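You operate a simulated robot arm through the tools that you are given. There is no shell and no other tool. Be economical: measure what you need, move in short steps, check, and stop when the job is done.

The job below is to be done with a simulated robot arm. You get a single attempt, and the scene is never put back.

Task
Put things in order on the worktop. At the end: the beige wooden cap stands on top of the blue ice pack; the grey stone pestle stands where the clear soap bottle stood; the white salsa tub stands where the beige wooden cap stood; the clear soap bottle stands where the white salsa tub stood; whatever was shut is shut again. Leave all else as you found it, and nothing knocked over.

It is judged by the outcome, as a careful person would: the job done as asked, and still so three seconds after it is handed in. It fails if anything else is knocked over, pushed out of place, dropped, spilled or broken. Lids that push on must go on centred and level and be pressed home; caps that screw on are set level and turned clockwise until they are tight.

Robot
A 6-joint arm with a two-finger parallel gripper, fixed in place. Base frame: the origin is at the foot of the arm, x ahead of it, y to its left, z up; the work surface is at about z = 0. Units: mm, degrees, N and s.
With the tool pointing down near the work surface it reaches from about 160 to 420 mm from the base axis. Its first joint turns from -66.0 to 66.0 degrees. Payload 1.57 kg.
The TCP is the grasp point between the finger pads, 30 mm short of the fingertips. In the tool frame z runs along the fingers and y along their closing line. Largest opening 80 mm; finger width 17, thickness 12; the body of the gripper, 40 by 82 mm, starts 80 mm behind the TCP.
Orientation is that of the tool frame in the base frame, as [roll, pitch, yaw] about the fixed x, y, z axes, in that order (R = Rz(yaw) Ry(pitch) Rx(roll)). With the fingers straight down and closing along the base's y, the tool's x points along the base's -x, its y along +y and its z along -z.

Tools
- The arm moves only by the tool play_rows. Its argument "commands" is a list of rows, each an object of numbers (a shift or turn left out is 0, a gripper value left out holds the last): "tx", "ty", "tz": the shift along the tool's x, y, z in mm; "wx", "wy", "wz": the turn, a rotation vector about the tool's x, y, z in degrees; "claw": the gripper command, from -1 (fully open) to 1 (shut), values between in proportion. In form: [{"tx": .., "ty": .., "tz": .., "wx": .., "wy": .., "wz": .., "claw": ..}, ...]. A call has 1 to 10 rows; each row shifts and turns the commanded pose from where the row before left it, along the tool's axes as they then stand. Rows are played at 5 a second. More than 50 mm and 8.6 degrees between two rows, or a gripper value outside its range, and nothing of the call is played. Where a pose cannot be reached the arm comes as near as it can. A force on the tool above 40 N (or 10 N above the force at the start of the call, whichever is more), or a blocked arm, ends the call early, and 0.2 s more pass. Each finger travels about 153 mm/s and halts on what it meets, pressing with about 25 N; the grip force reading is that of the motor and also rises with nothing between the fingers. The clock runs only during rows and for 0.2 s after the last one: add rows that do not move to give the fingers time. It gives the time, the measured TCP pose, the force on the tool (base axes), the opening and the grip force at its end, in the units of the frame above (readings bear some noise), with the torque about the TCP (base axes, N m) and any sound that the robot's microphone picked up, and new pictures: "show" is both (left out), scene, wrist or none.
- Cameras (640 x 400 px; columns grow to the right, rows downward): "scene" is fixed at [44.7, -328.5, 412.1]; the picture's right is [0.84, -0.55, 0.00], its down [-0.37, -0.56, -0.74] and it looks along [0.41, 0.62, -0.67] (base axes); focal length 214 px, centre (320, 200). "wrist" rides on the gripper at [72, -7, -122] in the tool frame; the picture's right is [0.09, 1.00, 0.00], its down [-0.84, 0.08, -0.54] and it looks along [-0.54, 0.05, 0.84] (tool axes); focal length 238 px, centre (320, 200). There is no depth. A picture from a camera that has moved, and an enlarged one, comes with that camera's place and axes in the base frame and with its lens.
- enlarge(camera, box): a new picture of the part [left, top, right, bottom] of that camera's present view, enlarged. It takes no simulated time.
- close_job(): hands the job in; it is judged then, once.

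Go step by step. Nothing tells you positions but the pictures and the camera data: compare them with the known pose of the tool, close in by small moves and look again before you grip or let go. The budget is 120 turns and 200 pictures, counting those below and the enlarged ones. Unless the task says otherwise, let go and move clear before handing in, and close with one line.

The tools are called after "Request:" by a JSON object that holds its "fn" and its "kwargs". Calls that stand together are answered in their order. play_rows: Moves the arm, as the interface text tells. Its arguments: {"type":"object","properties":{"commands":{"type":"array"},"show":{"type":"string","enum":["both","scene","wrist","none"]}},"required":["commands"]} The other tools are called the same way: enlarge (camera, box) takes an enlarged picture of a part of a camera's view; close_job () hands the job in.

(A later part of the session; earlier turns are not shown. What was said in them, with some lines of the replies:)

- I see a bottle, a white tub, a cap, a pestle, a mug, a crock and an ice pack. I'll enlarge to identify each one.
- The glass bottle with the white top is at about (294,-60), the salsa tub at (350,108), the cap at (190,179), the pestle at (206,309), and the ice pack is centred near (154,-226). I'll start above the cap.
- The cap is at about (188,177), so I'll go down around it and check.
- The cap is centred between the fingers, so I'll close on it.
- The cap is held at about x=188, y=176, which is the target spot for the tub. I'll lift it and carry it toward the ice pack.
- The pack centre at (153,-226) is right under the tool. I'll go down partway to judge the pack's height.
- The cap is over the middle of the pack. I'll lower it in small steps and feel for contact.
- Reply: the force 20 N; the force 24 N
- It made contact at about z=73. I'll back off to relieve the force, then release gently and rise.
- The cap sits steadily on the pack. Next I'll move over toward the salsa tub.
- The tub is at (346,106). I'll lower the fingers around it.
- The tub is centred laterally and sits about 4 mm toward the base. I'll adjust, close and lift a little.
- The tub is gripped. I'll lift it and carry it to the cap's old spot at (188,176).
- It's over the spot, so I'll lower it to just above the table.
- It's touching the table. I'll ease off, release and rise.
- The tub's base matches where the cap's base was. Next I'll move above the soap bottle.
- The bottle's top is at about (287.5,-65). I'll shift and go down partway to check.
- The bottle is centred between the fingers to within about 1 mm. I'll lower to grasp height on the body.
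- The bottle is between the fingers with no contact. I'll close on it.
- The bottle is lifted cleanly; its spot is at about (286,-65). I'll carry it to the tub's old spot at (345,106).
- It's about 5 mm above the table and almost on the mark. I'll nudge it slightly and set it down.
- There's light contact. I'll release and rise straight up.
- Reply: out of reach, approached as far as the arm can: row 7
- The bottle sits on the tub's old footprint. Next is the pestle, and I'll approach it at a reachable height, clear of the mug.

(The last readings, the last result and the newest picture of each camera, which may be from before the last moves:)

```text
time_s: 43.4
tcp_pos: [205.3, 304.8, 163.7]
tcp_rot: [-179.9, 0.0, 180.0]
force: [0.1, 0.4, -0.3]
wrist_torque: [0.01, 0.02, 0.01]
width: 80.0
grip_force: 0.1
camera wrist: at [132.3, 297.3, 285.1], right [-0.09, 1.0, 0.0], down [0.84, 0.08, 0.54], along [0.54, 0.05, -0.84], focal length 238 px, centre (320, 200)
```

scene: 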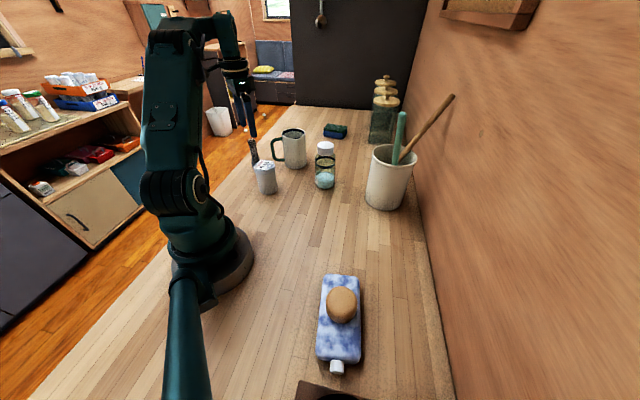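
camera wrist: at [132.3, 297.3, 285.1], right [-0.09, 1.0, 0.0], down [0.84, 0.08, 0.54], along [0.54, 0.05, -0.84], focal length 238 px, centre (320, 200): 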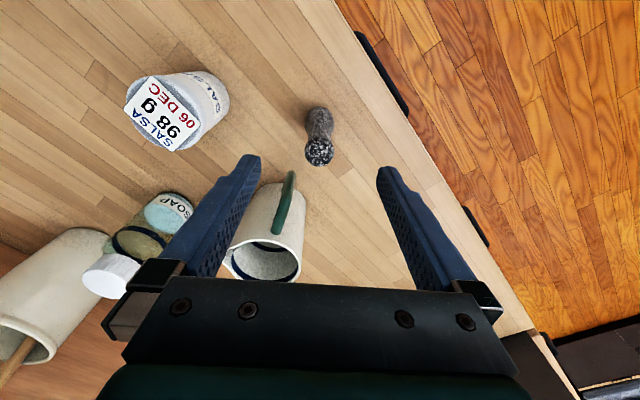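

The pestle is at (202,303) and upright. I'll lower around it.

Request:
{"fn": "play_rows", "kwargs": {"commands": [{"tx": 2.5, "ty": -2, "tz": 30}, {"tz": 30}, {"tz": 25}, {"tz": 18}, {}]}}

Request:
{"fn": "enlarge", "kwargs": {"camera": "scene", "box": [210, 90, 330, 200]}}

```text
time_s: 44.6
tcp_pos: [198.6, 304.5, 60.7]
tcp_rot: [180.0, -0.1, -180.0]
force: [-1.0, 0.3, -0.3]
wrist_torque: [0.0, 0.0, -0.02]
width: 80.0
grip_force: 0.0
camera wrist: at [128.1, 296.9, 182.1], right [-0.09, 1.0, 0.0], down [0.84, 0.08, 0.54], along [0.54, 0.05, -0.84], focal length 238 px, centre (320, 200)
```

scene: 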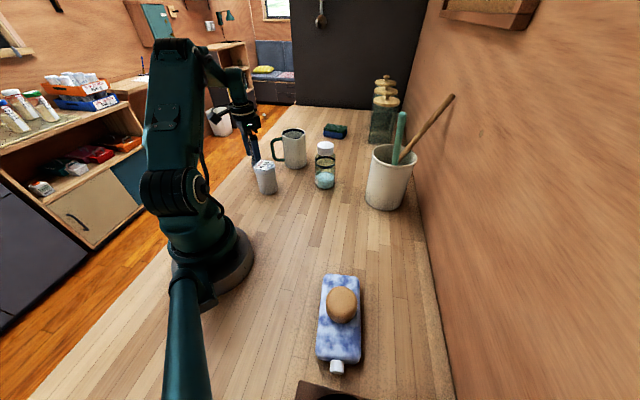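
wrist: 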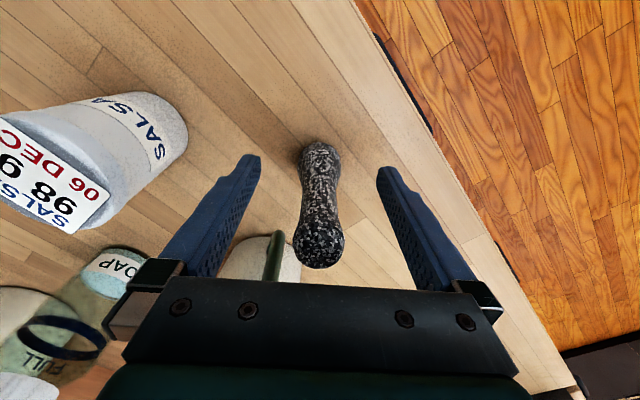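

```text
3.64 times, centred on (270, 145) of scene
camera zoom: at [44.7, -328.5, 412.1], right [0.84, -0.55, 0.0], down [-0.37, -0.56, -0.74], along [0.41, 0.62, -0.67], focal length 780 px, centre (502, 400)
```

zoom: 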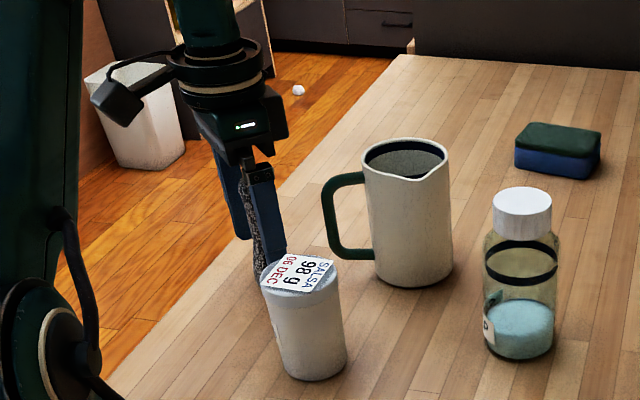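

The pestle is centred, so I'll close and lift.

Request:
{"fn": "play_rows", "kwargs": {"commands": [{"claw": -0.2}, {"claw": 0.4}, {"claw": 1}, {}, {}], "show": "wrist"}}

```text
time_s: 45.8
tcp_pos: [200.6, 304.3, 58.8]
tcp_rot: [-179.9, 0.0, 180.0]
force: [0.3, -0.2, -0.3]
wrist_torque: [-0.03, -0.03, 0.0]
width: 23.1
grip_force: 25.3
camera wrist: at [128.2, 296.9, 182.4], right [-0.09, 1.0, 0.0], down [0.84, 0.08, 0.54], along [0.54, 0.05, -0.84], focal length 238 px, centre (320, 200)
```

wrist: 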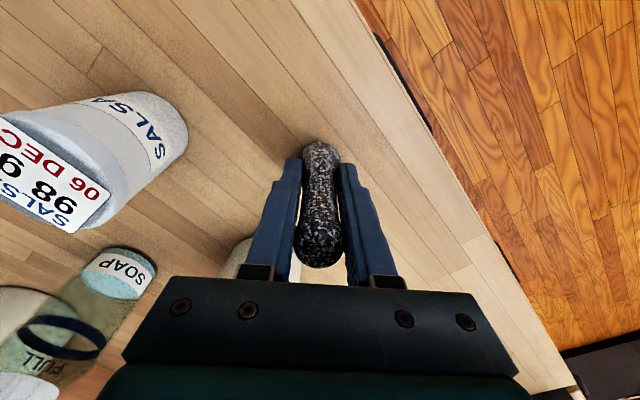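

Request:
{"fn": "play_rows", "kwargs": {"commands": [{"tz": -15}, {"tz": -35}, {"tz": -45}, {}]}}

```text
time_s: 46.8
tcp_pos: [204.9, 305.5, 154.3]
tcp_rot: [180.0, -0.1, -180.0]
force: [0.1, 0.8, -2.3]
wrist_torque: [-0.01, 0.01, -0.01]
width: 22.9
grip_force: 24.7
camera wrist: at [133.7, 296.7, 275.8], right [-0.09, 1.0, 0.0], down [0.84, 0.08, 0.54], along [0.54, 0.05, -0.84], focal length 238 px, centre (320, 200)
```

scene: 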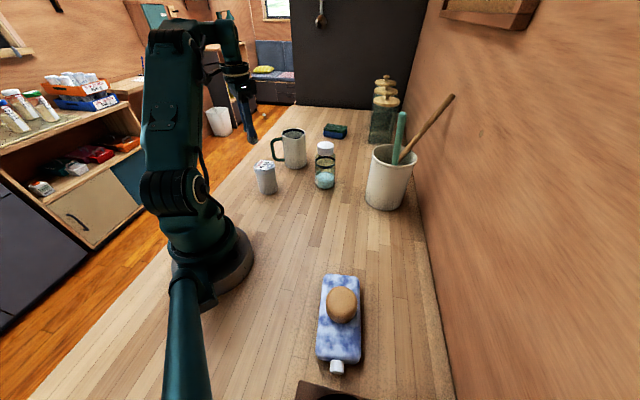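
wrist: 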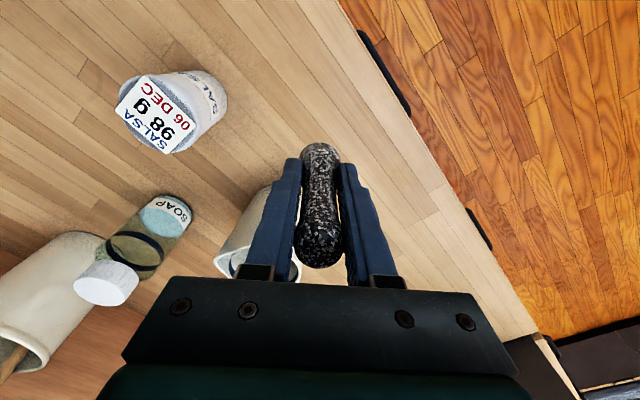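

The pestle is held upright. I'll carry it high over the tub to the soap spot at (286,-65).

Request:
{"fn": "play_rows", "kwargs": {"commands": [{"ty": -28, "tz": -15}, {"ty": -28, "tz": -15}, {"ty": -28, "tz": -15}, {"tx": -7, "ty": -40}, {"tx": -7, "ty": -40}, {"tx": -7, "ty": -40}, {"tx": -7, "ty": -40}, {}], "show": "none"}}

Request:
{"fn": "play_rows", "kwargs": {"commands": [{"tx": -18, "ty": -41}, {"tx": -18, "ty": -41}, {"tx": -18, "ty": -41}, {}, {}]}}

```text
time_s: 48.6
tcp_pos: [229.8, 54.7, 200.9]
tcp_rot: [-180.0, 0.1, -180.0]
force: [0.2, -0.2, -2.8]
wrist_torque: [0.02, 0.03, -0.01]
width: 23.2
grip_force: 25.2
```

```text
time_s: 49.8
tcp_pos: [284.9, -67.0, 199.9]
tcp_rot: [-180.0, 0.0, 180.0]
force: [0.1, 0.7, -1.9]
wrist_torque: [-0.04, 0.0, -0.01]
width: 23.3
grip_force: 24.9
camera wrist: at [213.3, -74.3, 321.0], right [-0.09, 1.0, 0.0], down [0.84, 0.08, 0.54], along [0.54, 0.05, -0.84], focal length 238 px, centre (320, 200)
```

scene: 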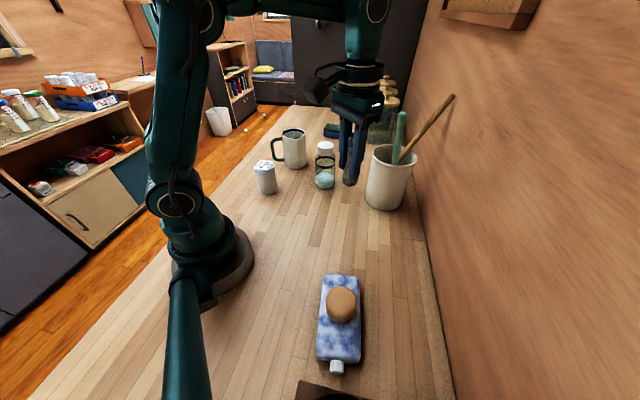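
wrist: 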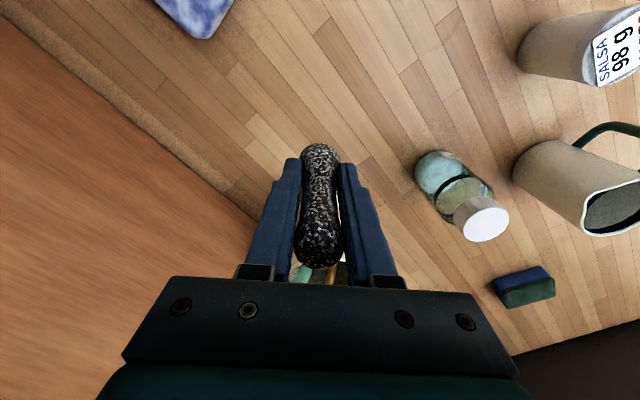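

Request:
{"fn": "play_rows", "kwargs": {"commands": [{"ty": 1, "tz": 40}, {"tz": 40}, {"tz": 30}, {"tz": 20}, {}], "show": "none"}}

Request:
{"fn": "enlarge", "kwargs": {"camera": "scene", "box": [230, 110, 430, 240]}}

```text
time_s: 51.0
tcp_pos: [286.3, -62.7, 74.0]
tcp_rot: [-180.0, 0.0, -180.0]
force: [-0.2, 0.5, -1.9]
wrist_torque: [0.0, 0.01, 0.05]
width: 23.3
grip_force: 24.7
```

```text
3.08 times, centred on (330, 175) of scene
camera zoom: at [44.8, -328.5, 412.1], right [0.84, -0.55, 0.0], down [-0.37, -0.56, -0.74], along [0.41, 0.62, -0.67], focal length 660 px, centre (289, 277)
```

zoom: 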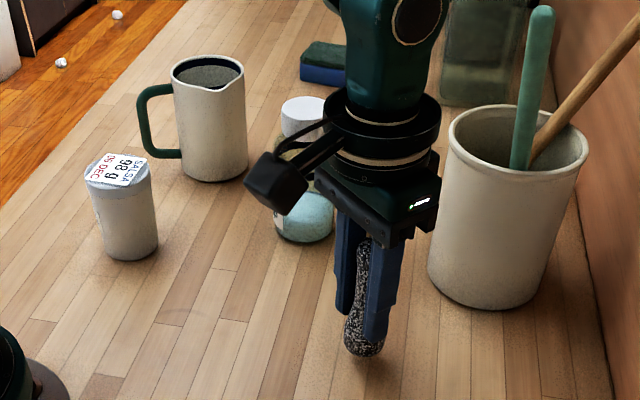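

The pestle is lined up with the old bottle spot. I'll lower it the last bit.

Request:
{"fn": "play_rows", "kwargs": {"commands": [{"tz": 5}, {"tz": 3}, {}], "show": "none"}}

Request:
{"fn": "play_rows", "kwargs": {"commands": [{"tz": 1.5}, {}], "show": "none"}}

Request:
{"fn": "play_rows", "kwargs": {"commands": [{"tz": 1}, {}], "show": "none"}}

```text
time_s: 51.8
tcp_pos: [284.9, -63.8, 63.8]
tcp_rot: [179.8, 0.0, 179.9]
force: [-0.2, 0.4, -3.6]
wrist_torque: [-0.01, -0.02, -0.03]
width: 23.4
grip_force: 25.3
```

```text
time_s: 52.4
tcp_pos: [284.0, -62.9, 62.0]
tcp_rot: [-179.9, 0.1, -180.0]
force: [0.3, -0.5, -3.0]
wrist_torque: [-0.02, -0.01, -0.03]
width: 23.2
grip_force: 24.9
```

```text
time_s: 53.0
tcp_pos: [283.5, -64.5, 61.4]
tcp_rot: [180.0, 0.1, 179.9]
force: [0.0, -0.8, -2.0]
wrist_torque: [-0.01, 0.0, -0.03]
width: 23.2
grip_force: 24.4
```

Request:
{"fn": "play_rows", "kwargs": {"commands": [{"tx": -1.5, "ty": -0.5, "tz": 0.7}, {}], "show": "none"}}

Request:
{"fn": "play_rows", "kwargs": {"commands": [{"tz": 0.6}, {}], "show": "none"}}

```text
time_s: 53.6
tcp_pos: [284.8, -65.0, 59.6]
tcp_rot: [180.0, 0.1, 179.9]
force: [-9.6, 6.0, 31.4]
wrist_torque: [0.17, 0.11, 0.05]
width: 23.3
grip_force: 25.2
```

```text
time_s: 54.1
tcp_pos: [285.5, -65.2, 61.2]
tcp_rot: [-179.9, 0.1, 180.0]
force: [-0.5, 0.8, 3.7]
wrist_torque: [0.0, -0.06, -0.01]
width: 23.3
grip_force: 24.7
stopped in row 2: the force on the tool passed its limit at 44 N (the readings are from after the stop); the commanded pose is now the measured one
```

It's in contact with light force. I'll check it's upright before releasing.

Request:
{"fn": "play_rows", "kwargs": {"commands": [{}], "show": "wrist"}}

Request:
{"fn": "enlarge", "kwargs": {"camera": "scene", "box": [290, 150, 410, 250]}}

```text
time_s: 54.5
tcp_pos: [284.4, -66.7, 59.7]
tcp_rot: [-180.0, 0.2, 180.0]
force: [-2.3, 1.1, 5.7]
wrist_torque: [-0.01, -0.02, 0.0]
width: 23.1
grip_force: 25.0
camera wrist: at [212.9, -72.0, 181.6], right [-0.09, 1.0, 0.0], down [0.83, 0.08, 0.55], along [0.54, 0.05, -0.84], focal length 238 px, centre (320, 200)
```

wrist: 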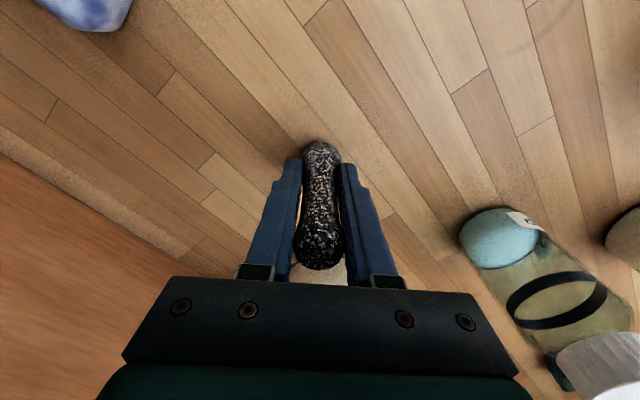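

```text
4.00 times, centred on (350, 200) of scene
camera zoom: at [44.7, -328.5, 412.1], right [0.84, -0.55, 0.0], down [-0.37, -0.56, -0.74], along [0.41, 0.62, -0.67], focal length 858 px, centre (200, 200)
```

zoom: 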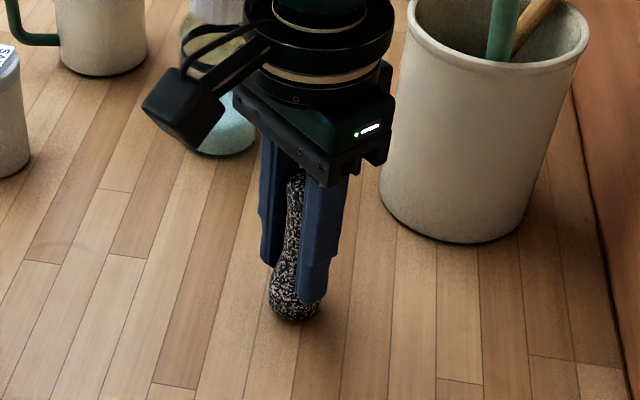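

Request:
{"fn": "play_rows", "kwargs": {"commands": [{"claw": 0.3}, {"claw": 0}, {"claw": -1}, {}, {"tz": -40}, {"tz": -45}, {"tz": -40}, {"tz": -25, "tx": 30}, {}]}}

Request:
{"fn": "enlarge", "kwargs": {"camera": "scene", "box": [230, 110, 430, 240]}}

```text
time_s: 56.5
tcp_pos: [251.2, -63.2, 210.1]
tcp_rot: [-179.9, 0.2, -180.0]
force: [-0.1, 0.4, -0.8]
wrist_torque: [-0.01, -0.01, 0.0]
width: 79.9
grip_force: 0.1
camera wrist: at [179.0, -71.2, 332.2], right [-0.09, 1.0, 0.0], down [0.83, 0.08, 0.54], along [0.54, 0.05, -0.84], focal length 238 px, centre (320, 200)
```

scene: 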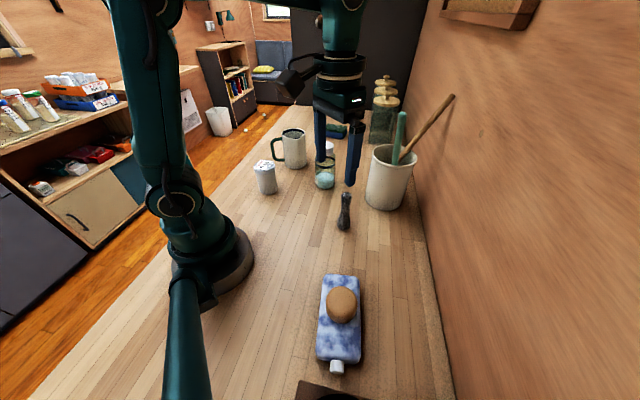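
wrist: 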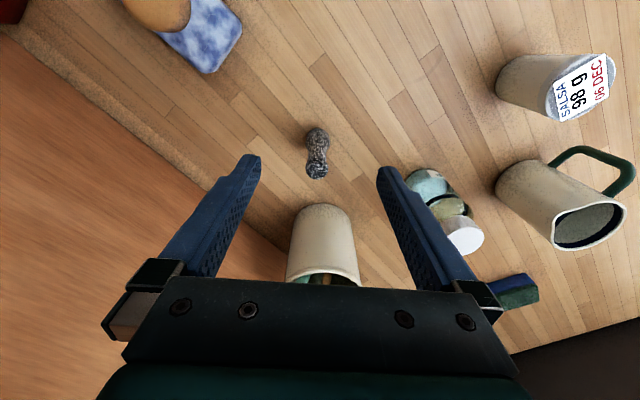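

```text
3.08 times, centred on (330, 175) of scene
camera zoom: at [44.7, -328.5, 412.1], right [0.84, -0.55, 0.0], down [-0.37, -0.56, -0.74], along [0.41, 0.62, -0.67], focal length 660 px, centre (289, 277)
```

zoom: 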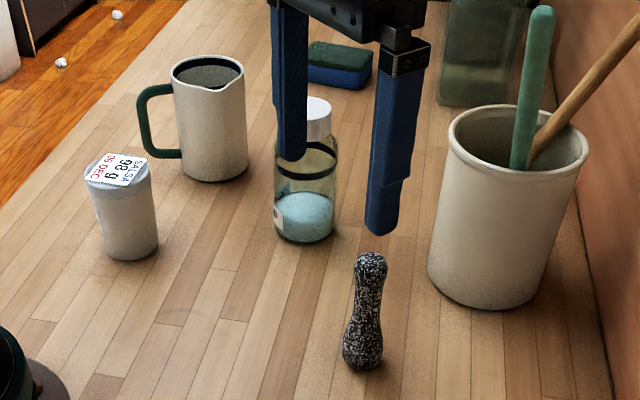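

All four things stand where they should, upright, and the gripper is clear, so I'm handing in.

Request:
{"fn": "close_job", "kwargs": {}}

```text
The job is handed in.
```

The job is handed in: the cap is on the ice pack, and the pestle, salsa tub and soap bottle stand upright on the spots asked for, matching the old footprints to within a few millimetres in the pictures. No lids were opened and nothing was knocked over.
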